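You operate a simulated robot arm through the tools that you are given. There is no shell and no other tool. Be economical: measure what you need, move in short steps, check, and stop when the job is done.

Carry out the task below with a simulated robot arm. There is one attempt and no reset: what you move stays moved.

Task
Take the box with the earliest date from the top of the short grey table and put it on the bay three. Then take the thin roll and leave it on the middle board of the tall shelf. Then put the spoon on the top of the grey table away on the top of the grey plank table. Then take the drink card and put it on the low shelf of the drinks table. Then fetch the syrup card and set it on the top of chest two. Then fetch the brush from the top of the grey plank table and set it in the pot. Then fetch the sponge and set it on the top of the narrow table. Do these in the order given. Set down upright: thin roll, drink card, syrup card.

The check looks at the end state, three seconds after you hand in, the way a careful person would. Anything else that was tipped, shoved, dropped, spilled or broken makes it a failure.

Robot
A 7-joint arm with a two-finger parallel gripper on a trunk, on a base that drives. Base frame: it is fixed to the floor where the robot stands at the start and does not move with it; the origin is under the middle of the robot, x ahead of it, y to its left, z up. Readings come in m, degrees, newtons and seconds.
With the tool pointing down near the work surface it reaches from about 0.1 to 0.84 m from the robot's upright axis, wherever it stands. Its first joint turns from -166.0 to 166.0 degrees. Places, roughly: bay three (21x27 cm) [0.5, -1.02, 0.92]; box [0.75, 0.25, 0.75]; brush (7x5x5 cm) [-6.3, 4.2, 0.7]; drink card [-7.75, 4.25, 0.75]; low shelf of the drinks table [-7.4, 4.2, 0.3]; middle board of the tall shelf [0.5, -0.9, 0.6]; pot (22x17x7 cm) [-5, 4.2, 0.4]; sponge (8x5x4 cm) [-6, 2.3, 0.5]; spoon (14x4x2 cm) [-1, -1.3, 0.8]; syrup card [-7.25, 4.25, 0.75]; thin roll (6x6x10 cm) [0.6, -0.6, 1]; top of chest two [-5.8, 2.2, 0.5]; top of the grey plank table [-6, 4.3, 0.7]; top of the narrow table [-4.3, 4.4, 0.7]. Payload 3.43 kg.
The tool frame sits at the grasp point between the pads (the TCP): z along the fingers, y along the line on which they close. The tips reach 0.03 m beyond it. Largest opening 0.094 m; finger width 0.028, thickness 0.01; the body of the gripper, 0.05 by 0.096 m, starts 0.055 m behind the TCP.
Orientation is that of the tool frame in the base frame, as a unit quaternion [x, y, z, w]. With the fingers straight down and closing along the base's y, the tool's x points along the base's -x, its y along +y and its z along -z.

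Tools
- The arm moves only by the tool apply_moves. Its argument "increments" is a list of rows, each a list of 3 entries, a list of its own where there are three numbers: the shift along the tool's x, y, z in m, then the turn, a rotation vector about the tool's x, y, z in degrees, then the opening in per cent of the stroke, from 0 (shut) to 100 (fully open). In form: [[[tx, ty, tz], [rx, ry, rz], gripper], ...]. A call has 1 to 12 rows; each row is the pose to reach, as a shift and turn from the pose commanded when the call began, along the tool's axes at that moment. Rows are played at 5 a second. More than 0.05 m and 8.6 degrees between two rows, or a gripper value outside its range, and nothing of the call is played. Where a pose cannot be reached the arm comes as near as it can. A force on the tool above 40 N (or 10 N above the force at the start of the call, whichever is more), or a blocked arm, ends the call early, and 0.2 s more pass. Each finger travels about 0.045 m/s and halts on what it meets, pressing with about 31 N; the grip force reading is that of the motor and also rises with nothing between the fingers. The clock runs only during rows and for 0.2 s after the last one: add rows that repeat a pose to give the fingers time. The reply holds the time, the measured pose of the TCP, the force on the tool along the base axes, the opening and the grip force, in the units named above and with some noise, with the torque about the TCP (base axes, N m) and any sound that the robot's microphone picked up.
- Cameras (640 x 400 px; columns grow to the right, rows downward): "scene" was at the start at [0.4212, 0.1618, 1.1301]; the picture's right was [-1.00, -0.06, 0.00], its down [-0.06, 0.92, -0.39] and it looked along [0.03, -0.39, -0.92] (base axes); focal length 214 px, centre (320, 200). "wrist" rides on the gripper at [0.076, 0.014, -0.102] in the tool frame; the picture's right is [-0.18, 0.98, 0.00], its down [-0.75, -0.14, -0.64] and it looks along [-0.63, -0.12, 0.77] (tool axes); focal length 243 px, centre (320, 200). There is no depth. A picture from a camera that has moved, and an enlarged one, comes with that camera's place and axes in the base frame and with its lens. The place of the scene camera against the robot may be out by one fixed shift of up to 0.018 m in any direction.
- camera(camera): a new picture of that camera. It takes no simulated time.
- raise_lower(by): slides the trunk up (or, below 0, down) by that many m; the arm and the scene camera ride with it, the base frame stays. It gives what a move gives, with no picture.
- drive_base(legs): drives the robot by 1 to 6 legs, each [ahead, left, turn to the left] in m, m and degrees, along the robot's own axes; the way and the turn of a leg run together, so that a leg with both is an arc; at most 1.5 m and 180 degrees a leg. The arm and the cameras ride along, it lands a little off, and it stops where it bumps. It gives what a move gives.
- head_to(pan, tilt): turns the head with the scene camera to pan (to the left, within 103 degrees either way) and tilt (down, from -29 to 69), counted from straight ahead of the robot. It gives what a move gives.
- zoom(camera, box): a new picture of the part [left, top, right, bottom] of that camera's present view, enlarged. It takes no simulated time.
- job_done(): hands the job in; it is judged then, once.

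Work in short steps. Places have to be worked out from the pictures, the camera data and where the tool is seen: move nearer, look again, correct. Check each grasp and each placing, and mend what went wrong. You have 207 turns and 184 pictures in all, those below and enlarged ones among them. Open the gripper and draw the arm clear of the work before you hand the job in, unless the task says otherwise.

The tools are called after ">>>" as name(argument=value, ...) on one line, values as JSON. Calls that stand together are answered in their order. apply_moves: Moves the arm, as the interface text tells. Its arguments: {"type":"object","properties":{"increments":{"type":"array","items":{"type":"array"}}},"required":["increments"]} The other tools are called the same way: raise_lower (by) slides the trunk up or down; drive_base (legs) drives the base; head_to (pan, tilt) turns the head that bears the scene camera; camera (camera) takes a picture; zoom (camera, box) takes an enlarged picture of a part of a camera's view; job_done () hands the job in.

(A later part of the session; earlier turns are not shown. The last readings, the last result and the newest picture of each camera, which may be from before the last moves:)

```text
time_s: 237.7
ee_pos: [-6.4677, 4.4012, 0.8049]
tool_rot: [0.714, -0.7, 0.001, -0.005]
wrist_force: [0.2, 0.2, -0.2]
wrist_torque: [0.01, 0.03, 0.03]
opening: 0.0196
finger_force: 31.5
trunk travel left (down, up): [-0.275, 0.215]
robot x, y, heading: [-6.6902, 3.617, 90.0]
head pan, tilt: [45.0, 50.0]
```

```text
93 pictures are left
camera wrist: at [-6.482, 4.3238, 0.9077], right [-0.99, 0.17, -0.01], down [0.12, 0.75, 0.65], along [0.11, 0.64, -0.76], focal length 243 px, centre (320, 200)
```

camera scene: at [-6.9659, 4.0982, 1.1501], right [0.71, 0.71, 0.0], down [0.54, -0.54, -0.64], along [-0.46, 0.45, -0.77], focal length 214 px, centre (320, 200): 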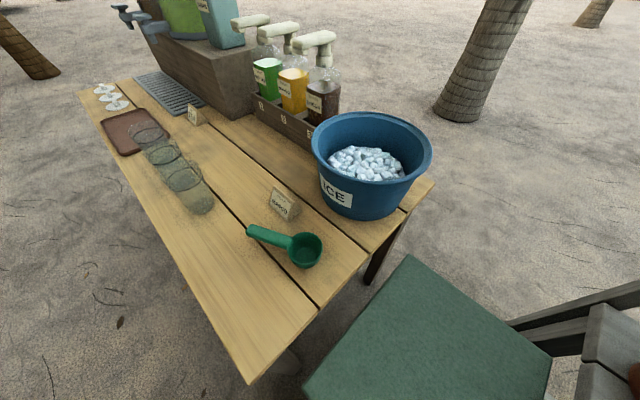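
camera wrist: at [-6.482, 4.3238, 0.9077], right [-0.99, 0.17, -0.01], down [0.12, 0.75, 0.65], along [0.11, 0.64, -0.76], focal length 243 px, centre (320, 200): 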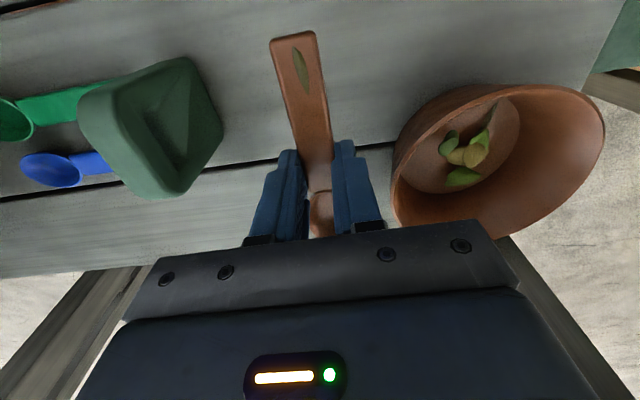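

Shift 1 cm away from the shell and descend gently to contact.

>>> apply_moves(increments=[[[0, -0.012, 0.0], [0, 0, 0], 0], [[0, -0.012, 0.03], [0, 0, 0], 0], [[0, -0.012, 0.05], [0, 0, 0], 0], [[0, -0.012, 0.058], [0, 0, 0], 0], [[0, -0.012, 0.062], [0, 0, 0], 0], [[0, -0.012, 0.062], [0, 0, 0], 0]])

>>> apply_moves(increments=[[[0, 0, 0.003], [0, 0, 0], 0], [[0, 0, 0.006], [0, 0, 0], 0], [[0, 0, 0.006], [0, 0, 0], 0]])

>>> camera(camera="wrist")

```text
time_s: 238.8
ee_pos: [-6.454, 4.4023, 0.7509]
tool_rot: [0.714, -0.701, 0.001, -0.006]
wrist_force: [-5.3, -7.1, 19.0]
wrist_torque: [-0.16, 0.31, -0.03]
opening: 0.0195
finger_force: 31.0
trunk travel left (down, up): [-0.275, 0.215]
robot x, y, heading: [-6.6886, 3.6164, 90.0]
head pan, tilt: [45.0, 50.0]
stopped in row 5: the force on the tool passed its limit at 45 N (the readings are from after the stop); the commanded pose is now the measured one
```

```text
time_s: 239.2
ee_pos: [-6.4532, 4.4026, 0.7498]
tool_rot: [0.714, -0.701, 0.001, -0.007]
wrist_force: [-6.7, -7.8, 21.1]
wrist_torque: [-0.45, 0.44, 0.03]
opening: 0.0196
finger_force: 31.0
trunk travel left (down, up): [-0.275, 0.215]
robot x, y, heading: [-6.6901, 3.6148, 90.3]
head pan, tilt: [45.0, 50.0]
stopped in row 1: the force on the tool passed its limit at 46 N (the readings are from after the stop); the commanded pose is now the measured one
```

```text
92 pictures are left
camera wrist: at [-6.468, 4.3257, 0.8523], right [-0.99, 0.17, -0.01], down [0.12, 0.75, 0.65], along [0.12, 0.64, -0.76], focal length 243 px, centre (320, 200)
```

wrist: 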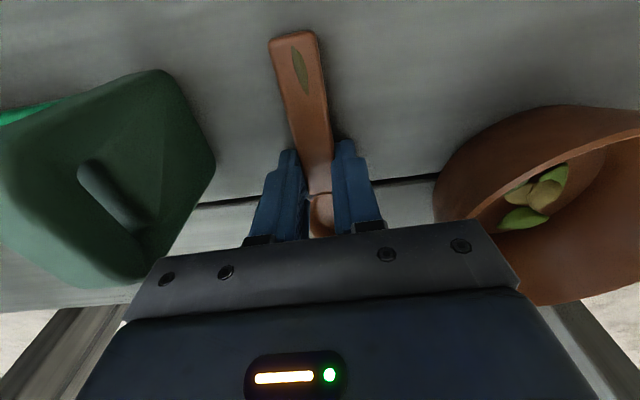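

Contact at tips z≈0.72, consistent with the table. Ease up 2 mm, open a little, and lift.

>>> apply_moves(increments=[[[0, 0, -0.002], [0, 0, 0], 0], [[0, 0, -0.002], [0, 0, 0], 20], [[0, 0, -0.002], [0, 0, 0], 45], [[0, 0, -0.002], [0, 0, 0], 45], [[0, 0, -0.03], [0, 0, 0], 45], [[0, 0, -0.07], [0, 0, 0], 45], [[0, 0, -0.11], [0, 0, 0], 45], [[0, 0, -0.15], [0, 0, 0], 45]])

>>> camera(camera="wrist")

```text
time_s: 241.2
ee_pos: [-6.4503, 4.3587, 0.8533]
tool_rot: [0.707, -0.704, 0.051, 0.033]
wrist_force: [-0.5, 0.9, -0.5]
wrist_torque: [-0.02, 0.02, 0.01]
opening: 0.0422
finger_force: 0.0
trunk travel left (down, up): [-0.275, 0.215]
robot x, y, heading: [-6.6924, 3.6172, 90.2]
head pan, tilt: [45.0, 50.0]
stopped in row 8: the arm was blocked; the commanded pose is now the measured one
```

```text
91 pictures are left
camera wrist: at [-6.4676, 4.2953, 0.964], right [-0.98, 0.18, -0.04], down [0.12, 0.83, 0.55], along [0.13, 0.54, -0.83], focal length 243 px, centre (320, 200)
```

wrist: 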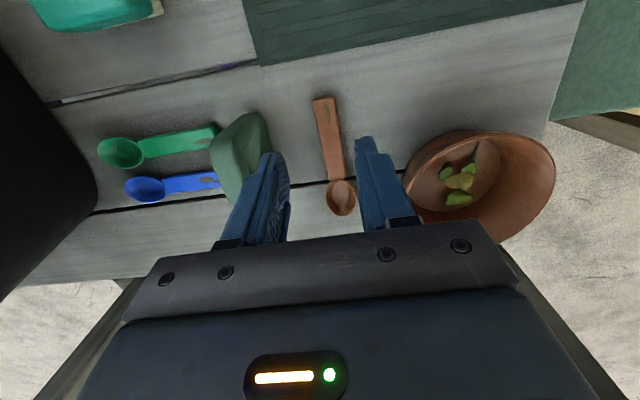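

Spoon is down. The arm bumped again (likely elbow/head), tilting the tool; I draw back toward the robot, relevel, and rise.

>>> apply_moves(increments=[[[0.03, -0.015, -0.005], [0, 0, 0], 45], [[0.06, -0.03, -0.01], [-0.5, -2, 0], 45], [[0.09, -0.045, -0.02], [-1, -4.5, 0], 45], [[0.12, -0.06, -0.04], [-1.5, -6.8, 0], 45], [[0.15, -0.075, -0.06], [-1.5, -6.8, 0], 45], [[0.15, -0.075, -0.06], [-1.5, -6.8, 0], 45]])

>>> camera(camera="wrist")

>>> camera(camera="scene")

```text
time_s: 242.7
ee_pos: [-6.3756, 4.222, 0.931]
tool_rot: [0.71, -0.705, -0.003, -0.003]
wrist_force: [0.7, 0.4, 0.1]
wrist_torque: [-0.03, 0.01, -0.01]
opening: 0.0425
finger_force: 0.1
trunk travel left (down, up): [-0.275, 0.215]
robot x, y, heading: [-6.6908, 3.613, 90.1]
head pan, tilt: [45.0, 50.0]
```

```text
90 pictures are left
camera wrist: at [-6.3901, 4.1446, 1.0339], right [-0.98, 0.18, 0.0], down [0.14, 0.75, 0.65], along [0.11, 0.64, -0.76], focal length 243 px, centre (320, 200)
```

wrist: 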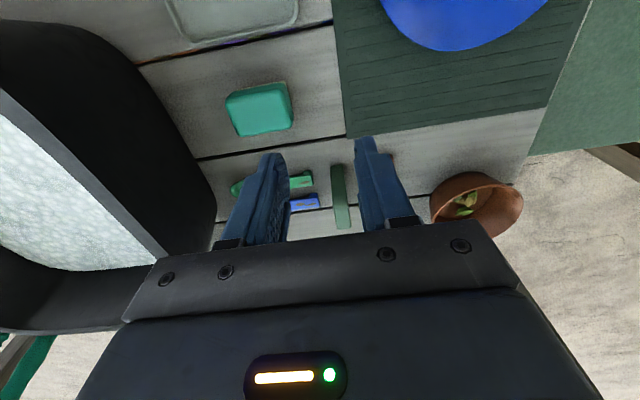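

```text
89 pictures are left
camera scene: at [-6.9652, 4.0968, 1.1501], right [0.71, 0.71, 0.0], down [0.54, -0.54, -0.64], along [-0.45, 0.45, -0.77], focal length 214 px, centre (320, 200)
```

scene: 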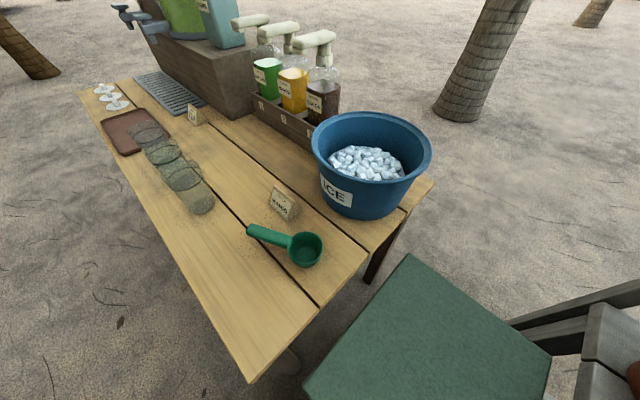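

Next the cards on the drinks table. Zoom in to read them.

>>> zoom(camera="scene", box=[160, 80, 340, 240])

```text
2.50 times, centred on (250, 160) of scene
camera zoom: at [-6.9652, 4.0968, 1.1501], right [0.71, 0.71, 0.0], down [0.54, -0.54, -0.64], along [-0.45, 0.45, -0.77], focal length 536 px, centre (495, 300)
```

zoom: 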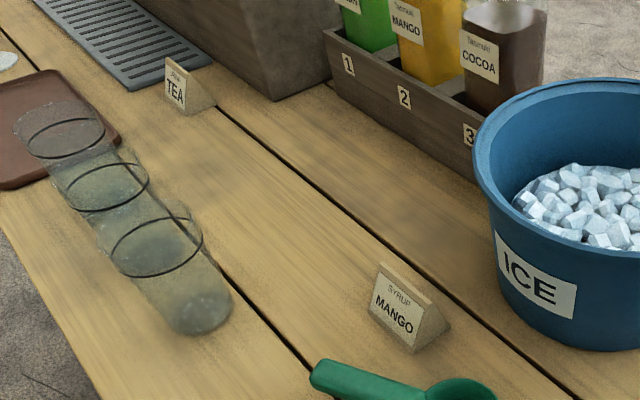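

"DRINK TEA" is the far card (-7.75), "SYRUP MANGO" the near one. I retract the arm, back up, strafe left to face the drinks table, and look at it including the low shelf.

>>> apply_moves(increments=[[[0.03, 0, -0.035], [0, 0, 0], 45], [[0.06, 0, -0.07], [0, 0, 0], 70], [[0.09, 0, -0.105], [0, 0, 0], 100], [[0.12, 0, -0.14], [0, 0, 0], 100], [[0.15, 0, -0.175], [0, 0, 0], 100], [[0.18, 0, -0.21], [0, 0, 0], 100]])

>>> drive_base(legs=[[-0.45, 0, 0], [0, 0.95, 0]])

>>> head_to(pan=0, tilt=35)

>>> camera(camera="scene")

>>> head_to(pan=-60, tilt=30)

>>> camera(camera="scene")

```text
time_s: 244.1
ee_pos: [-6.3763, 4.0409, 1.1379]
tool_rot: [0.711, -0.704, -0.003, -0.002]
wrist_force: [0.0, 0.7, -0.2]
wrist_torque: [-0.02, -0.04, -0.01]
opening: 0.0939
finger_force: 0.0
trunk travel left (down, up): [-0.275, 0.215]
robot x, y, heading: [-6.6925, 3.6191, 90.1]
head pan, tilt: [45.0, 50.0]
```

```text
time_s: 251.3
ee_pos: [-7.317, 3.5931, 1.139]
tool_rot: [0.712, -0.702, -0.003, -0.002]
wrist_force: [-0.1, -0.5, 0.0]
wrist_torque: [-0.01, -0.03, 0.05]
opening: 0.0938
finger_force: 0.1
trunk travel left (down, up): [-0.275, 0.215]
robot x, y, heading: [-7.6304, 3.1661, 90.4]
head pan, tilt: [45.0, 50.0]
```

```text
time_s: 252.4
ee_pos: [-7.3168, 3.5925, 1.1385]
tool_rot: [0.713, -0.701, -0.004, -0.002]
wrist_force: [-0.8, 0.1, -0.7]
wrist_torque: [0.01, 0.0, 0.01]
opening: 0.0938
finger_force: 0.1
trunk travel left (down, up): [-0.275, 0.215]
robot x, y, heading: [-7.6306, 3.1685, 90.5]
head pan, tilt: [0.0, 35.0]
```

```text
87 pictures are left
camera scene: at [-7.8529, 3.6793, 1.1718], right [1.0, 0.01, 0.0], down [0.01, -0.57, -0.82], along [-0.01, 0.82, -0.57], focal length 214 px, centre (320, 200)
```

scene: 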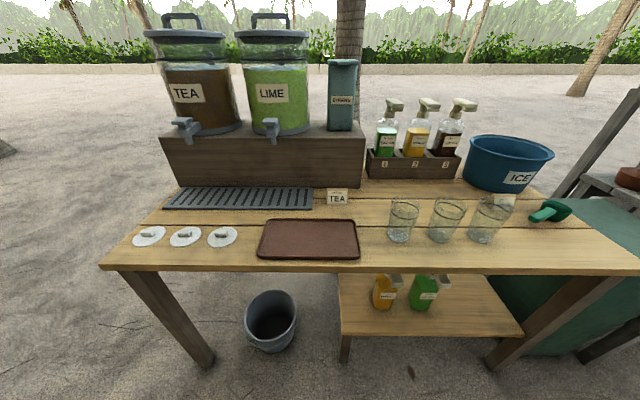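

```text
time_s: 253.7
ee_pos: [-7.3171, 3.5923, 1.1387]
tool_rot: [0.713, -0.702, -0.003, -0.002]
wrist_force: [-1.2, -0.2, -0.2]
wrist_torque: [-0.05, -0.03, -0.01]
opening: 0.0941
finger_force: 0.0
trunk travel left (down, up): [-0.275, 0.215]
robot x, y, heading: [-7.6293, 3.1652, 90.6]
head pan, tilt: [-60.0, 30.0]
```

```text
86 pictures are left
camera scene: at [-7.7742, 3.6372, 1.1796], right [0.51, -0.86, 0.0], down [-0.43, -0.25, -0.87], along [0.75, 0.44, -0.5], focal length 214 px, centre (320, 200)
```

scene: 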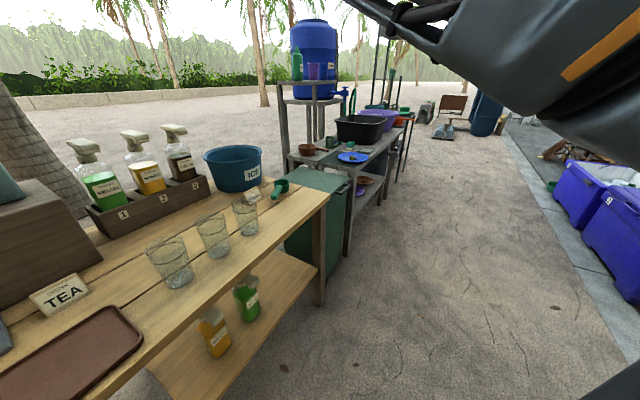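

Drink card at ≈(-7.80,4.305); low shelf z≈0.3, free at x≈-7.23, y≈4.15. I tilt the tool 55° forward here, then position the base.

>>> apply_moves(increments=[[[-0.012, 0, 0.0], [0, -5, 0], 100], [[-0.025, 0, 0.0], [0, -10, 0], 100], [[-0.037, 0, 0], [0, -15, 0], 100], [[-0.05, 0, 0], [0, -20, 0], 100], [[-0.062, 0, 0], [0, -25, 0], 100], [[-0.075, 0, 0], [0, -30, 0], 100], [[-0.087, 0, 0], [0, -35, 0], 100], [[-0.1, 0, 0], [0, -40, 0], 100], [[-0.11, 0, 0], [0, -45, 0], 100], [[-0.12, 0, 0], [0, -50, 0], 100], [[-0.13, 0, 0], [0, -55, 0], 100], [[-0.13, 0, 0], [0, -55, 0], 100]])

>>> drive_base(legs=[[0, 0.47, 0], [0.3, 0, 0]])

>>> camera(camera="wrist")

>>> head_to(pan=0, tilt=40)

>>> camera(camera="scene")

```text
time_s: 256.3
ee_pos: [-7.319, 3.7229, 1.128]
tool_rot: [0.638, -0.628, -0.318, -0.311]
wrist_force: [0.6, -0.6, -0.4]
wrist_torque: [0.01, 0.01, 0.03]
opening: 0.094
finger_force: 0.0
trunk travel left (down, up): [-0.275, 0.215]
robot x, y, heading: [-7.6334, 3.1664, 90.6]
head pan, tilt: [-60.0, 30.0]
```

```text
time_s: 260.8
ee_pos: [-7.7907, 4.0214, 1.1254]
tool_rot: [0.635, -0.632, -0.318, -0.31]
wrist_force: [-0.7, 0.0, -0.4]
wrist_torque: [-0.03, -0.01, 0.0]
opening: 0.0941
finger_force: 0.0
trunk travel left (down, up): [-0.275, 0.215]
robot x, y, heading: [-8.1071, 3.4685, 90.1]
head pan, tilt: [-60.0, 30.0]
```

```text
85 pictures are left
camera wrist: at [-7.8042, 3.8934, 1.127], right [-0.98, 0.1, 0.15], down [0.15, -0.05, 0.99], along [0.11, 0.99, 0.04], focal length 243 px, centre (320, 200)
```

wrist: 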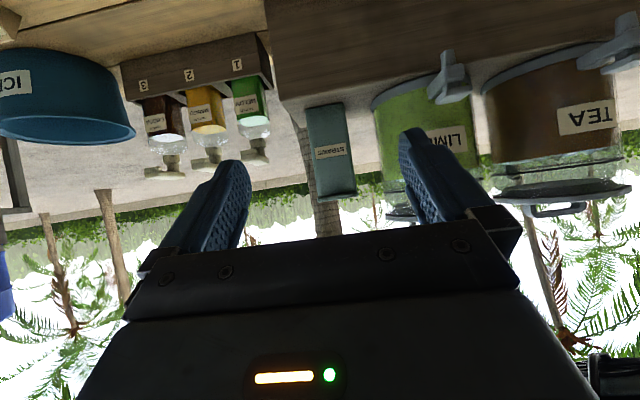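

```text
time_s: 262.1
ee_pos: [-7.7909, 4.0215, 1.123]
tool_rot: [0.636, -0.633, -0.316, -0.308]
wrist_force: [0.3, -0.1, 0.4]
wrist_torque: [-0.01, -0.02, 0.01]
opening: 0.094
finger_force: 0.1
trunk travel left (down, up): [-0.275, 0.215]
robot x, y, heading: [-8.1045, 3.4643, 90.0]
head pan, tilt: [0.0, 40.0]
```

```text
84 pictures are left
camera scene: at [-8.3246, 3.9771, 1.1643], right [1.0, 0.0, 0.0], down [0.0, -0.64, -0.77], along [0.0, 0.77, -0.64], focal length 214 px, centre (320, 200)
```

scene: 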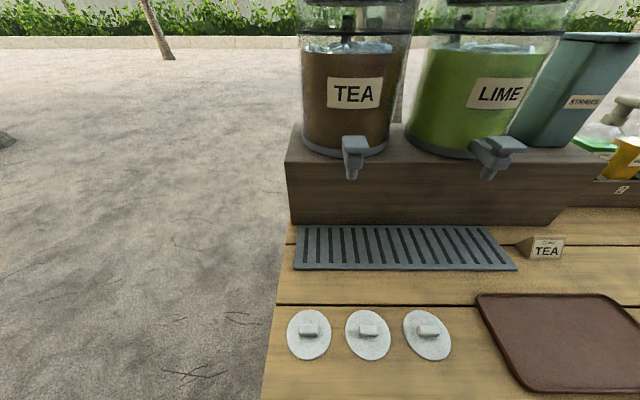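

Triangulated card base ≈(-7.798,4.28), z≈0.73. I lower the tilted gripper in front of it and look with the wrist camera.

>>> apply_moves(increments=[[[0.025, 0, 0.04], [0, 0, 0], 100], [[0.05, 0, 0.08], [0, 0, 0], 100], [[0.075, 0, 0.12], [0, 0, 0], 100], [[0.1, 0, 0.16], [0, 0, 0], 100], [[0.125, 0, 0.1976], [0, 0, 0], 100], [[0.125, 0, 0.1976], [0, 0, 0], 100]])

>>> camera(camera="wrist")

>>> camera(camera="scene")

```text
time_s: 263.4
ee_pos: [-7.7935, 4.1027, 0.9053]
tool_rot: [0.635, -0.632, -0.319, -0.31]
wrist_force: [-0.5, -0.4, 0.0]
wrist_torque: [-0.02, -0.04, 0.01]
opening: 0.0941
finger_force: 0.1
trunk travel left (down, up): [-0.275, 0.215]
robot x, y, heading: [-8.1025, 3.4644, 90.1]
head pan, tilt: [0.0, 40.0]
```

```text
83 pictures are left
camera wrist: at [-7.8066, 3.9747, 0.9067], right [-0.98, 0.1, 0.15], down [0.15, -0.05, 0.99], along [0.11, 0.99, 0.04], focal length 243 px, centre (320, 200)
```

wrist: 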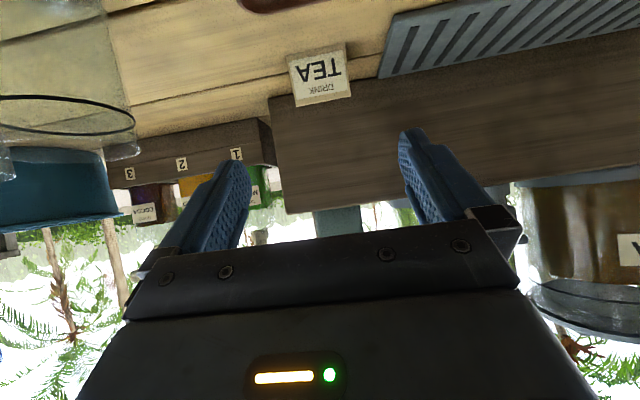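

```text
82 pictures are left
camera scene: at [-8.3247, 3.977, 1.1643], right [1.0, 0.0, 0.0], down [0.0, -0.64, -0.77], along [0.0, 0.77, -0.64], focal length 214 px, centre (320, 200)
```

scene: 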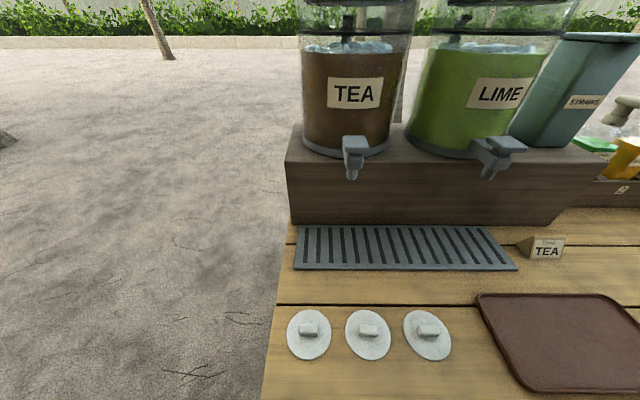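

Card seen at x≈-7.796, base z≈0.73. The wrist camera would ride too close to the tray at this tilt, so I reduce the tilt to ~35° first.

>>> apply_moves(increments=[[[0, 0, 0], [0, 6, 0], 100], [[0, 0, 0], [0, 12, 0], 100], [[0, 0, 0], [0, 17, 0], 100], [[0, 0, 0], [0, 17, 0], 100]])

>>> camera(camera="wrist")

```text
time_s: 264.4
ee_pos: [-7.7938, 4.1026, 0.906]
tool_rot: [0.675, -0.672, -0.22, -0.213]
wrist_force: [-0.7, 0.9, 0.7]
wrist_torque: [0.01, 0.01, 0.01]
opening: 0.094
finger_force: 0.1
trunk travel left (down, up): [-0.275, 0.215]
robot x, y, heading: [-8.1005, 3.4605, 90.5]
head pan, tilt: [0.0, 40.0]
```

```text
81 pictures are left
camera wrist: at [-7.8061, 3.9813, 0.9452], right [-0.98, 0.14, 0.12], down [0.15, 0.24, 0.96], along [0.11, 0.96, -0.26], focal length 243 px, centre (320, 200)
```

wrist: 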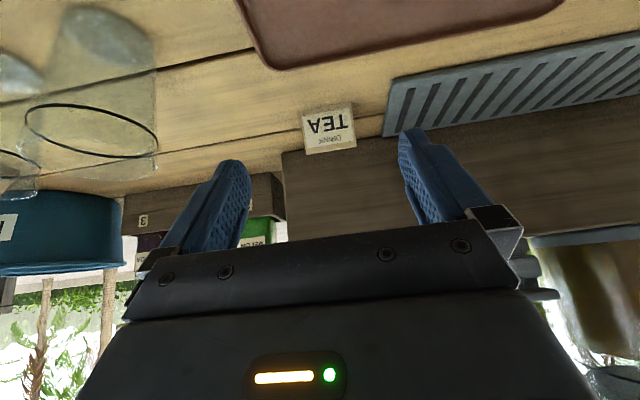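

Well aligned. Advance to the card (TCP ≈ (-7.797,4.302,0.768)) and close.

>>> apply_moves(increments=[[[-0.0163, 0.003, 0.0456], [0, 0, 0], 100], [[-0.0326, 0.003, 0.0912], [0, 0, 0], 100], [[-0.0489, 0.003, 0.1368], [0, 0, 0], 100], [[-0.0652, 0.003, 0.1824], [0, 0, 0], 100], [[-0.0815, 0.003, 0.228], [0, 0, 0], 100], [[-0.0815, 0.003, 0.228], [0, 0, 0], 100]])

>>> camera(camera="wrist")

```text
time_s: 265.7
ee_pos: [-7.7955, 4.2932, 0.7728]
tool_rot: [-0.673, 0.674, 0.217, 0.216]
wrist_force: [-13.6, -18.1, 28.9]
wrist_torque: [-0.42, -0.99, -0.73]
opening: 0.0871
finger_force: 0.0
trunk travel left (down, up): [-0.275, 0.215]
robot x, y, heading: [-8.1026, 3.468, 90.1]
head pan, tilt: [0.0, 40.0]
stopped in row 6: the force on the tool passed its limit at 59 N (the readings are from after the stop); the commanded pose is now the measured one
```

```text
80 pictures are left
camera wrist: at [-7.8099, 4.1736, 0.8119], right [-0.98, 0.15, 0.11], down [0.14, 0.24, 0.96], along [0.12, 0.96, -0.26], focal length 243 px, centre (320, 200)
```

wrist: 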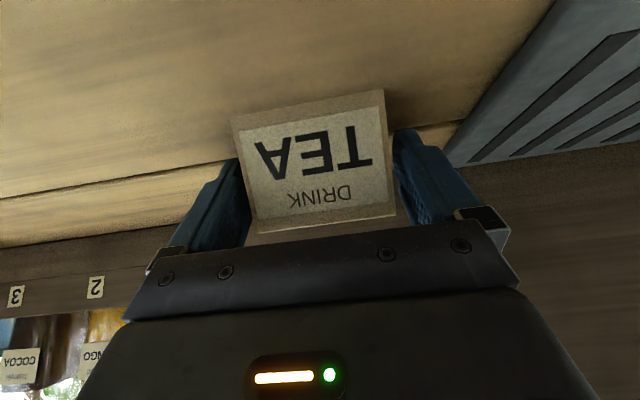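

Contact—likely a fingertip on the drip tray corner. The card is between the fingers already; I back off 1 cm and close.

>>> apply_moves(increments=[[[-0.004, 0, -0.012], [0, 0, 0], 100], [[-0.004, 0, -0.012], [0, 0, 0], 100]])

>>> camera(camera="wrist")

>>> camera(camera="scene")

```text
time_s: 266.3
ee_pos: [-7.7947, 4.294, 0.7815]
tool_rot: [-0.673, 0.674, 0.216, 0.214]
wrist_force: [1.2, 0.0, 0.8]
wrist_torque: [0.0, -0.01, -0.01]
opening: 0.0937
finger_force: 0.0
trunk travel left (down, up): [-0.275, 0.215]
robot x, y, heading: [-8.1007, 3.4711, 90.1]
head pan, tilt: [0.0, 40.0]
```

```text
79 pictures are left
camera wrist: at [-7.8095, 4.1717, 0.8213], right [-0.98, 0.15, 0.11], down [0.14, 0.24, 0.96], along [0.12, 0.96, -0.26], focal length 243 px, centre (320, 200)
```

wrist: 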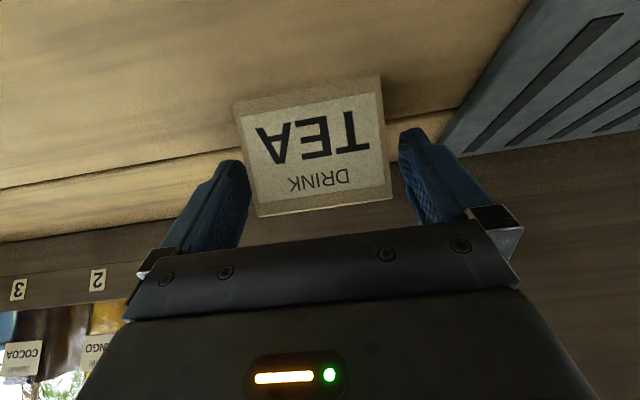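

```text
78 pictures are left
camera scene: at [-8.3246, 3.9771, 1.1641], right [1.0, 0.0, 0.0], down [0.0, -0.64, -0.77], along [0.0, 0.77, -0.64], focal length 214 px, centre (320, 200)
```

scene: 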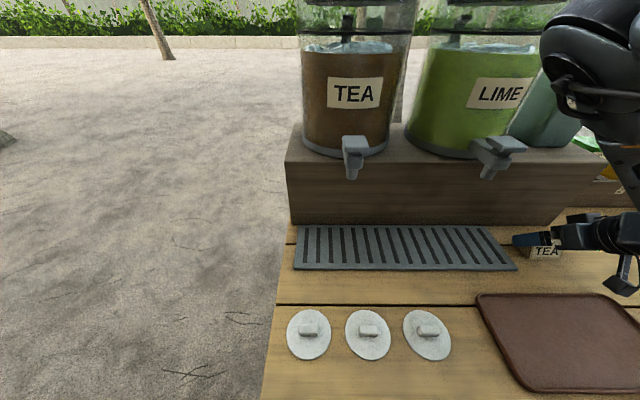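

>>> apply_moves(increments=[[[0, 0, 0], [0, 0, 0], 85], [[0, 0, 0], [0, 0, 0], 70], [[0, 0, 0], [0, 0, 0], 60], [[0, 0, 0], [0, 0, 0], 60], [[0, 0, 0], [0, 0, 0], 60]])

>>> camera(camera="wrist")

```text
time_s: 267.5
ee_pos: [-7.796, 4.2936, 0.7823]
tool_rot: [-0.673, 0.674, 0.217, 0.216]
wrist_force: [0.7, -0.4, 1.5]
wrist_torque: [-0.01, 0.0, 0.01]
opening: 0.0747
finger_force: 30.9
trunk travel left (down, up): [-0.275, 0.215]
robot x, y, heading: [-8.1028, 3.4618, 90.4]
head pan, tilt: [0.0, 40.0]
```

```text
77 pictures are left
camera wrist: at [-7.8095, 4.1714, 0.8216], right [-0.98, 0.15, 0.11], down [0.14, 0.24, 0.96], along [0.12, 0.96, -0.26], focal length 243 px, centre (320, 200)
```

wrist: 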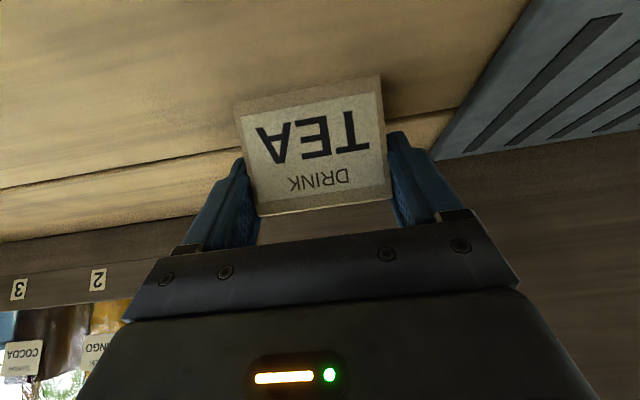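

Card gripped. Lift and retract to clear the table.

>>> apply_moves(increments=[[[-0.0175, 0, -0.0244], [0, 0, 0], 60], [[-0.035, 0, -0.0488], [0, 0, 0], 60], [[-0.02, 0, -0.085], [0, 0, 0], 60], [[0.0, 0, -0.125], [0, 0, 0], 60], [[0.02, 0, -0.165], [0, 0, 0], 60], [[0.04, 0, -0.205], [0, 0, 0], 60], [[0.06, 0, -0.25], [0, 0, 0], 60], [[0.087, 0, -0.29], [0, 0, 0], 60]])

>>> camera(camera="wrist")

>>> drive_base(legs=[[-0.25, 0, 0]])

>>> camera(camera="scene")

```text
time_s: 269.3
ee_pos: [-7.7945, 4.0523, 0.9662]
tool_rot: [0.674, -0.673, -0.218, -0.215]
wrist_force: [-0.3, -0.1, -0.1]
wrist_torque: [0.01, -0.03, 0.03]
opening: 0.0747
finger_force: 31.3
trunk travel left (down, up): [-0.275, 0.215]
robot x, y, heading: [-8.1062, 3.4648, 90.2]
head pan, tilt: [0.0, 40.0]
```

```text
76 pictures are left
camera wrist: at [-7.8086, 3.9311, 1.0062], right [-0.98, 0.15, 0.11], down [0.14, 0.24, 0.96], along [0.11, 0.96, -0.26], focal length 243 px, centre (320, 200)
```

wrist: 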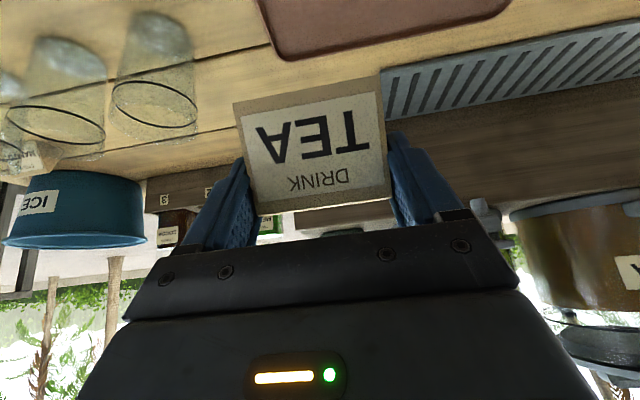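

```text
time_s: 271.2
ee_pos: [-7.7903, 3.8035, 0.9666]
tool_rot: [-0.672, 0.675, 0.216, 0.215]
wrist_force: [-0.5, 0.3, 0.6]
wrist_torque: [-0.02, -0.01, 0.0]
opening: 0.0748
finger_force: 30.9
trunk travel left (down, up): [-0.275, 0.215]
robot x, y, heading: [-8.1035, 3.2177, 90.1]
head pan, tilt: [0.0, 40.0]
```

```text
75 pictures are left
camera scene: at [-8.3228, 3.7283, 1.1643], right [1.0, 0.0, 0.0], down [0.0, -0.64, -0.77], along [0.0, 0.77, -0.64], focal length 214 px, centre (320, 200)
```

scene: 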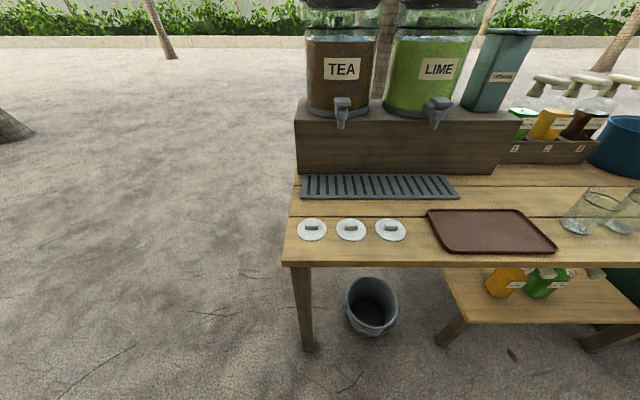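

Drive right so the card faces the free right part of the low shelf, lower the trunk, then lower the arm.

>>> drive_base(legs=[[0, -0.57, 0]])

>>> raise_lower(by=-0.27)

>>> apply_moves(increments=[[[0.022, 0, 0.0305], [0, 0, 0], 60], [[0.044, 0, 0.061], [0, 0, 0], 60], [[0.066, 0, 0.0915], [0, 0, 0], 60], [[0.088, 0, 0.122], [0, 0, 0], 60], [[0.11, 0, 0.1525], [0, 0, 0], 60], [[0.132, 0, 0.183], [0, 0, 0], 60], [[0.154, 0, 0.2135], [0, 0, 0], 60], [[0.17, 0, 0.236], [0, 0, 0], 60], [[0.17, 0, 0.236], [0, 0, 0], 60]])

>>> camera(camera="wrist")

>>> camera(camera="scene")

```text
time_s: 274.4
ee_pos: [-7.2222, 3.7981, 0.967]
tool_rot: [-0.669, 0.678, 0.215, 0.216]
wrist_force: [-0.2, -0.1, -0.5]
wrist_torque: [0.03, 0.03, 0.0]
opening: 0.0749
finger_force: 30.6
trunk travel left (down, up): [-0.275, 0.215]
robot x, y, heading: [-7.5391, 3.2129, 89.4]
head pan, tilt: [0.0, 40.0]
```

```text
time_s: 277.1
ee_pos: [-7.2221, 3.7975, 0.6963]
tool_rot: [-0.669, 0.678, 0.216, 0.215]
wrist_force: [0.7, -0.1, -0.6]
wrist_torque: [0.01, -0.03, 0.03]
opening: 0.0747
finger_force: 30.4
trunk travel left (down, up): [-0.005, 0.485]
robot x, y, heading: [-7.5375, 3.2149, 89.3]
head pan, tilt: [0.0, 40.0]
```

```text
time_s: 279.1
ee_pos: [-7.2228, 3.7953, 0.4036]
tool_rot: [-0.669, 0.678, 0.215, 0.216]
wrist_force: [-0.7, -0.7, -1.0]
wrist_torque: [0.0, 0.01, 0.0]
opening: 0.0746
finger_force: 31.1
trunk travel left (down, up): [-0.005, 0.485]
robot x, y, heading: [-7.5414, 3.2114, 89.7]
head pan, tilt: [0.0, 40.0]
```

```text
74 pictures are left
camera wrist: at [-7.2394, 3.6746, 0.4435], right [-0.98, 0.16, 0.11], down [0.15, 0.24, 0.96], along [0.13, 0.96, -0.26], focal length 243 px, centre (320, 200)
```

wrist: 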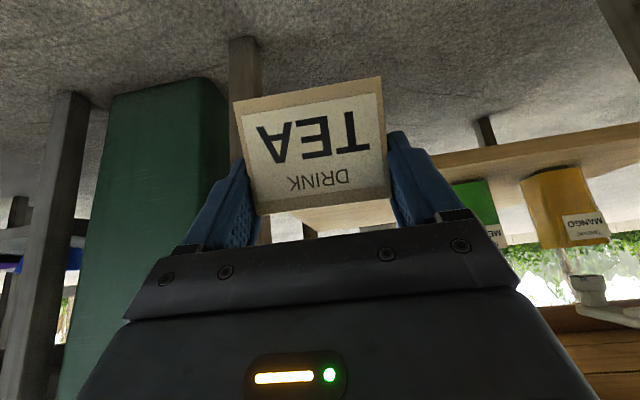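

```text
73 pictures are left
camera scene: at [-7.7545, 3.7282, 0.8943], right [1.0, -0.01, 0.0], down [-0.01, -0.64, -0.77], along [0.01, 0.77, -0.64], focal length 214 px, centre (320, 200)
```

scene: 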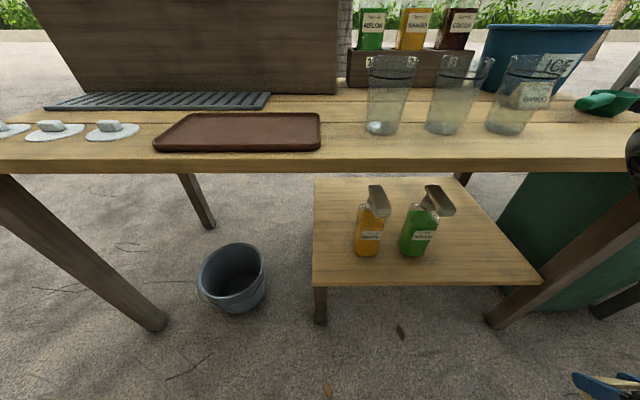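

Low shelf geometry is clear. Before entering I check where the forearm/elbow is.

>>> head_to(pan=-55, tilt=20)

>>> camera(camera="scene")

```text
time_s: 280.4
ee_pos: [-7.2222, 3.7952, 0.4039]
tool_rot: [-0.669, 0.677, 0.216, 0.216]
wrist_force: [-0.7, -0.7, 0.0]
wrist_torque: [0.03, 0.0, -0.01]
opening: 0.0748
finger_force: 30.6
trunk travel left (down, up): [-0.005, 0.485]
robot x, y, heading: [-7.5375, 3.2155, 89.6]
head pan, tilt: [-55.0, 20.0]
```

```text
72 pictures are left
camera scene: at [-7.6785, 3.696, 0.9256], right [0.57, -0.82, 0.0], down [-0.28, -0.19, -0.94], along [0.77, 0.53, -0.34], focal length 214 px, centre (320, 200)
```

scene: 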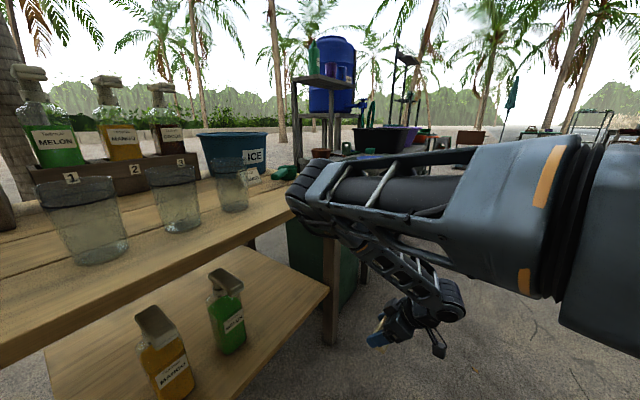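

The elbow leads the tool in y and would hit the table. I'll use the sideways stance as with the shelf: raise the arm, back off, turn to heading 180, then yaw the tool so it points to the robot's right (+y).

>>> apply_moves(increments=[[[-0.022, 0, -0.0305], [0, 0, 0], 60], [[-0.044, 0, -0.061], [0, 0, 0], 60], [[-0.066, 0, -0.0915], [0, 0, 0], 60], [[-0.088, 0, -0.122], [0, 0, 0], 60], [[-0.11, 0, -0.1525], [0, 0, 0], 60], [[-0.132, 0, -0.183], [0, 0, 0], 60], [[-0.154, 0, -0.2135], [0, 0, 0], 60], [[-0.17, 0, -0.236], [0, 0, 0], 60]])

>>> drive_base(legs=[[-0.2, 0, 0], [0, 0, 90]])

>>> apply_moves(increments=[[[0.02, -0.02, -0.03], [0, 0, 0], 60], [[0.04, -0.05, -0.06], [0, 0, 0], 60], [[0.06, -0.08, -0.08], [0, 0, 0], 60], [[0.08, -0.11, -0.1], [0, 0, 0], 60], [[0.1, -0.14, -0.11], [0, 0, 0], 60], [[0.12, -0.17, -0.12], [0, 0, 0], 60]])

```text
time_s: 282.2
ee_pos: [-7.2224, 3.7982, 0.6947]
tool_rot: [-0.669, 0.678, 0.216, 0.216]
wrist_force: [0.1, -0.9, -0.1]
wrist_torque: [-0.02, -0.01, 0.02]
opening: 0.0744
finger_force: 31.5
trunk travel left (down, up): [-0.005, 0.485]
robot x, y, heading: [-7.54, 3.212, 89.4]
head pan, tilt: [-55.0, 20.0]
```

```text
time_s: 287.6
ee_pos: [-8.1229, 3.3307, 0.6946]
tool_rot: [0.953, -0.007, -0.304, 0.0]
wrist_force: [0.6, -0.7, 0.3]
wrist_torque: [-0.01, 0.01, 0.03]
opening: 0.0741
finger_force: 30.5
trunk travel left (down, up): [-0.005, 0.485]
robot x, y, heading: [-7.5402, 3.0116, 179.2]
head pan, tilt: [-55.0, 20.0]
```

```text
time_s: 289.0
ee_pos: [-7.9523, 3.4982, 0.7228]
tool_rot: [0.953, -0.008, -0.304, -0.001]
wrist_force: [-0.9, -0.7, 0.3]
wrist_torque: [-0.05, 0.0, 0.01]
opening: 0.0744
finger_force: 31.7
trunk travel left (down, up): [-0.005, 0.485]
robot x, y, heading: [-7.5436, 3.0149, 179.3]
head pan, tilt: [-55.0, 20.0]
```

Now yaw the tool −90° about the vertical (card stays level).

>>> apply_moves(increments=[[[0, 0, 0], [4.77, 0, 6.66], 60], [[0, 0, 0], [9.54, 0, 13.3], 60], [[0, 0, 0], [14.3, 0, 20], 60], [[0, 0, 0], [19.1, 0, 26.6], 60], [[0, 0, 0], [23.9, 0, 33.3], 60], [[0, 0, 0], [28.6, 0, 40], 60], [[0, 0, 0], [33.4, 0, 46.6], 60], [[0, 0, 0], [38.2, 0, 53.3], 60], [[0, 0, 0], [42.9, 0, 60], 60], [[0, 0, 0], [47.7, 0, 66.6], 60], [[0, 0, 0], [52.5, 0, 73.3], 60], [[0, 0, 0], [52.5, 0, 73.3], 60]])

>>> camera(camera="wrist")

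```text
time_s: 291.6
ee_pos: [-7.9526, 3.498, 0.722]
tool_rot: [-0.667, 0.68, 0.212, 0.218]
wrist_force: [0.6, -0.3, -0.4]
wrist_torque: [-0.01, 0.0, -0.03]
opening: 0.0741
finger_force: 31.0
trunk travel left (down, up): [-0.005, 0.485]
robot x, y, heading: [-7.5401, 3.0133, 179.4]
head pan, tilt: [-55.0, 20.0]
```

```text
71 pictures are left
camera wrist: at [-7.9702, 3.3773, 0.7611], right [-0.98, 0.17, 0.11], down [0.14, 0.24, 0.96], along [0.14, 0.96, -0.26], focal length 243 px, centre (320, 200)
```

wrist: 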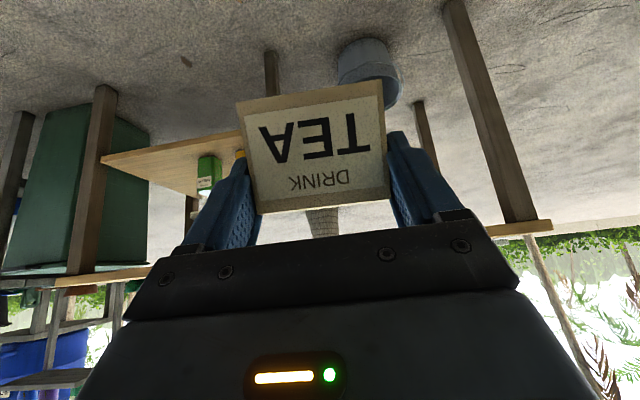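

Good. Drive to bring the card in front of the free shelf spot, then lower the arm.

>>> drive_base(legs=[[-0.7, 0, 0], [0, -0.37, 0]])

>>> apply_moves(increments=[[[0.022, 0, 0.0305], [0, 0, 0], 60], [[0.044, 0, 0.061], [0, 0, 0], 60], [[0.066, 0, 0.0915], [0, 0, 0], 60], [[0.088, 0, 0.122], [0, 0, 0], 60], [[0.11, 0, 0.1525], [0, 0, 0], 60], [[0.132, 0, 0.183], [0, 0, 0], 60], [[0.154, 0, 0.2135], [0, 0, 0], 60], [[0.176, 0, 0.244], [0, 0, 0], 60], [[0.187, 0, 0.26], [0, 0, 0], 60]])

>>> camera(camera="wrist")

>>> head_to(pan=-60, tilt=25)

>>> camera(camera="scene")

```text
time_s: 297.4
ee_pos: [-7.2438, 3.8582, 0.7212]
tool_rot: [-0.664, 0.683, 0.211, 0.219]
wrist_force: [1.4, -0.2, 0.9]
wrist_torque: [0.0, 0.01, -0.07]
opening: 0.0742
finger_force: 30.9
trunk travel left (down, up): [-0.005, 0.485]
robot x, y, heading: [-6.8344, 3.3621, 178.3]
head pan, tilt: [-55.0, 20.0]
```

```text
time_s: 299.4
ee_pos: [-7.2412, 3.8545, 0.4023]
tool_rot: [-0.663, 0.684, 0.211, 0.219]
wrist_force: [0.5, -0.1, -0.6]
wrist_torque: [0.02, -0.01, 0.0]
opening: 0.0744
finger_force: 31.1
trunk travel left (down, up): [-0.005, 0.485]
robot x, y, heading: [-6.839, 3.368, 178.5]
head pan, tilt: [-55.0, 20.0]
```

```text
70 pictures are left
camera wrist: at [-7.2601, 3.7347, 0.4407], right [-0.98, 0.18, 0.1], down [0.15, 0.24, 0.96], along [0.15, 0.95, -0.26], focal length 243 px, centre (320, 200)
```

wrist: 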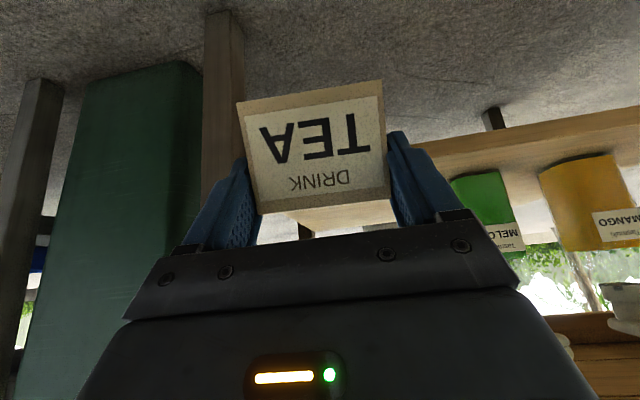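

```text
time_s: 300.0
ee_pos: [-7.2418, 3.8549, 0.4011]
tool_rot: [-0.663, 0.684, 0.211, 0.219]
wrist_force: [0.6, 0.6, 0.1]
wrist_torque: [-0.01, 0.01, -0.03]
opening: 0.0746
finger_force: 30.8
trunk travel left (down, up): [-0.005, 0.485]
robot x, y, heading: [-6.838, 3.364, 178.5]
head pan, tilt: [-60.0, 25.0]
```

```text
69 pictures are left
camera scene: at [-7.3135, 3.2479, 0.9176], right [0.88, 0.48, 0.0], down [0.2, -0.37, -0.91], along [-0.43, 0.8, -0.42], focal length 214 px, centre (320, 200)
```

scene: 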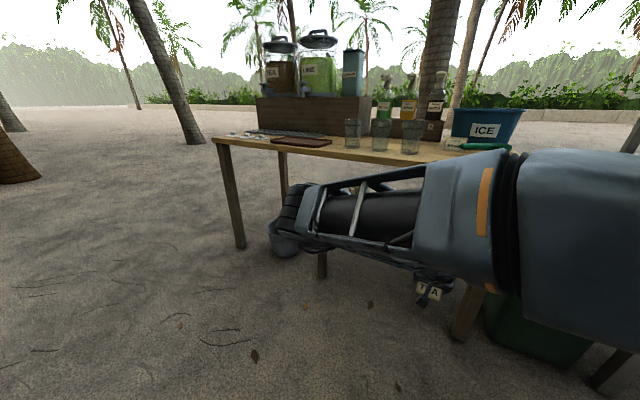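

Elbow is safely in front. Move the card in over the low shelf (y→4.15).

>>> apply_moves(increments=[[[-0.034, 0.005, 0.0244], [0, 0, 0], 60], [[-0.068, 0.01, 0.0488], [0, 0, 0], 60], [[-0.102, 0.015, 0.073], [0, 0, 0], 60], [[-0.137, 0.015, 0.0977], [0, 0, 0], 60], [[-0.171, 0.015, 0.122], [0, 0, 0], 60], [[-0.205, 0.015, 0.1465], [0, 0, 0], 60], [[-0.24, 0.015, 0.171], [0, 0, 0], 60], [[-0.24, 0.015, 0.171], [0, 0, 0], 60]])

>>> camera(camera="wrist")

>>> camera(camera="scene")

```text
time_s: 301.8
ee_pos: [-7.2476, 4.1503, 0.4004]
tool_rot: [-0.664, 0.684, 0.211, 0.219]
wrist_force: [-0.2, -0.9, 0.3]
wrist_torque: [-0.03, 0.01, 0.01]
opening: 0.074
finger_force: 31.0
trunk travel left (down, up): [-0.005, 0.485]
robot x, y, heading: [-6.8392, 3.3655, 178.4]
head pan, tilt: [-60.0, 25.0]
```

```text
68 pictures are left
camera wrist: at [-7.2663, 4.0306, 0.4397], right [-0.98, 0.18, 0.1], down [0.15, 0.24, 0.96], along [0.15, 0.95, -0.26], focal length 243 px, centre (320, 200)
```

wrist: 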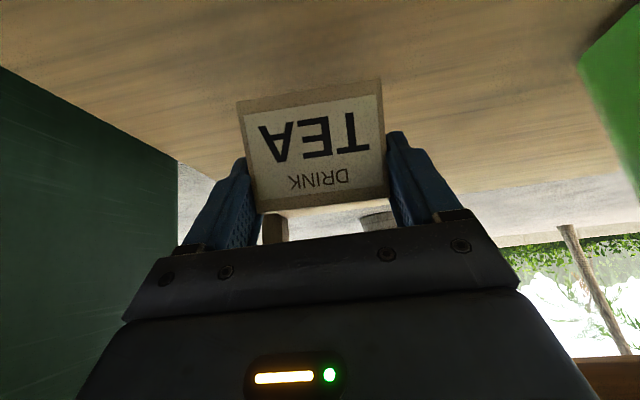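

```text
67 pictures are left
camera scene: at [-7.3135, 3.248, 0.9176], right [0.88, 0.48, 0.0], down [0.2, -0.37, -0.91], along [-0.43, 0.8, -0.42], focal length 214 px, centre (320, 200)
```

scene: 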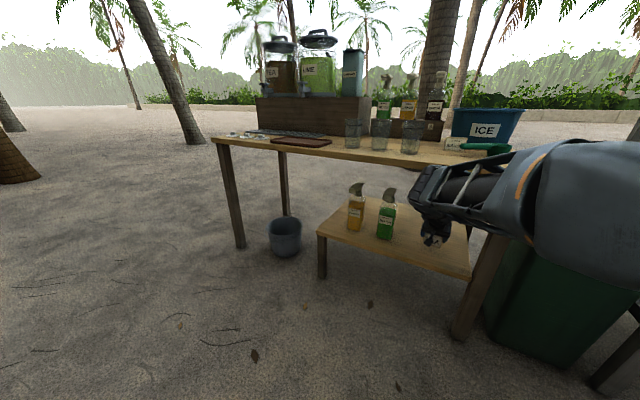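

Over the shelf. Descend gradually to contact.

>>> apply_moves(increments=[[[0.0087, 0, 0.0122], [0, 0, 0], 60], [[0.0174, 0, 0.0245], [0, 0, 0], 60], [[0.0203, 0, 0.0285], [0, 0, 0], 60], [[0.0203, 0, 0.0285], [0, 0, 0], 60]])

>>> apply_moves(increments=[[[0.0023, 0, 0.0033], [0, 0, 0], 60], [[0.0046, 0, 0.0065], [0, 0, 0], 60], [[0.0046, 0, 0.0065], [0, 0, 0], 60]])

>>> camera(camera="wrist")

```text
time_s: 302.8
ee_pos: [-7.2491, 4.1528, 0.3683]
tool_rot: [-0.663, 0.683, 0.212, 0.22]
wrist_force: [1.3, 1.7, 18.7]
wrist_torque: [-0.21, -0.67, 0.05]
opening: 0.0742
finger_force: 31.0
trunk travel left (down, up): [-0.005, 0.485]
robot x, y, heading: [-6.8401, 3.3672, 178.6]
head pan, tilt: [-60.0, 25.0]
```

```text
time_s: 303.6
ee_pos: [-7.2491, 4.1527, 0.3617]
tool_rot: [-0.663, 0.683, 0.215, 0.219]
wrist_force: [-2.2, 6.7, 37.2]
wrist_torque: [0.15, -0.01, 0.02]
opening: 0.0752
finger_force: 30.1
trunk travel left (down, up): [-0.005, 0.485]
robot x, y, heading: [-6.8381, 3.3671, 178.7]
head pan, tilt: [-60.0, 25.0]
```

```text
66 pictures are left
camera wrist: at [-7.2679, 4.0311, 0.4019], right [-0.98, 0.18, 0.11], down [0.15, 0.23, 0.96], along [0.15, 0.96, -0.25], focal length 243 px, centre (320, 200)
```

wrist: 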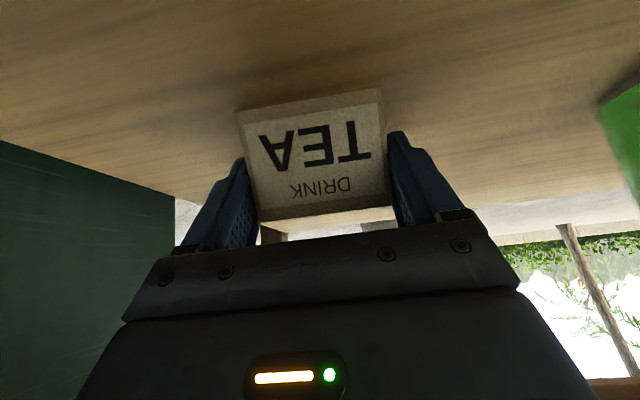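

Landed. Ease 3 mm, release, retreat along the tool axis.

>>> apply_moves(increments=[[[-0.0017, 0, -0.0024], [0, 0, 0], 60], [[-0.0017, 0, -0.0024], [0, 0, 0], 80], [[-0.0017, 0, -0.0024], [0, 0, 0], 100], [[-0.0017, 0, -0.0024], [0, 0, 0], 100], [[0.01, 0, -0.03], [0, 0, 0], 100], [[0.03, 0, -0.06], [0, 0, 0], 100], [[0.06, 0, -0.09], [0, 0, 0], 100], [[0.09, 0, -0.12], [0, 0, 0], 100], [[0.12, 0, -0.145], [0, 0, 0], 100], [[0.15, 0, -0.17], [0, 0, 0], 100], [[0.18, 0, -0.19], [0, 0, 0], 100], [[0.21, 0, -0.2], [0, 0, 0], 100]])

>>> camera(camera="wrist")

>>> camera(camera="scene")

```text
time_s: 306.2
ee_pos: [-7.2578, 3.8644, 0.4005]
tool_rot: [-0.664, 0.684, 0.211, 0.218]
wrist_force: [-0.1, -0.1, 0.7]
wrist_torque: [0.02, -0.03, -0.02]
opening: 0.094
finger_force: 0.1
trunk travel left (down, up): [-0.005, 0.485]
robot x, y, heading: [-6.8386, 3.3673, 178.3]
head pan, tilt: [-60.0, 25.0]
```

```text
65 pictures are left
camera wrist: at [-7.276, 3.7442, 0.4405], right [-0.98, 0.18, 0.1], down [0.15, 0.24, 0.96], along [0.15, 0.95, -0.26], focal length 243 px, centre (320, 200)
```

wrist: 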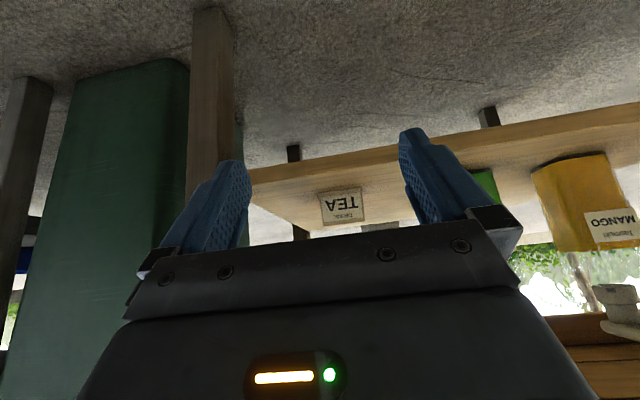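

```text
64 pictures are left
camera scene: at [-7.3135, 3.2482, 0.9176], right [0.88, 0.48, 0.0], down [0.2, -0.37, -0.91], along [-0.43, 0.8, -0.42], focal length 214 px, centre (320, 200)
```

scene: 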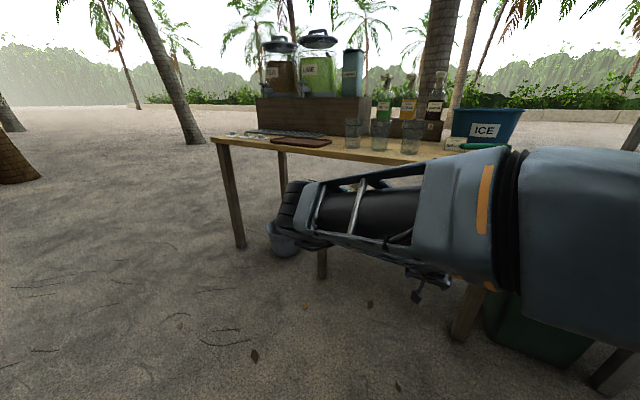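

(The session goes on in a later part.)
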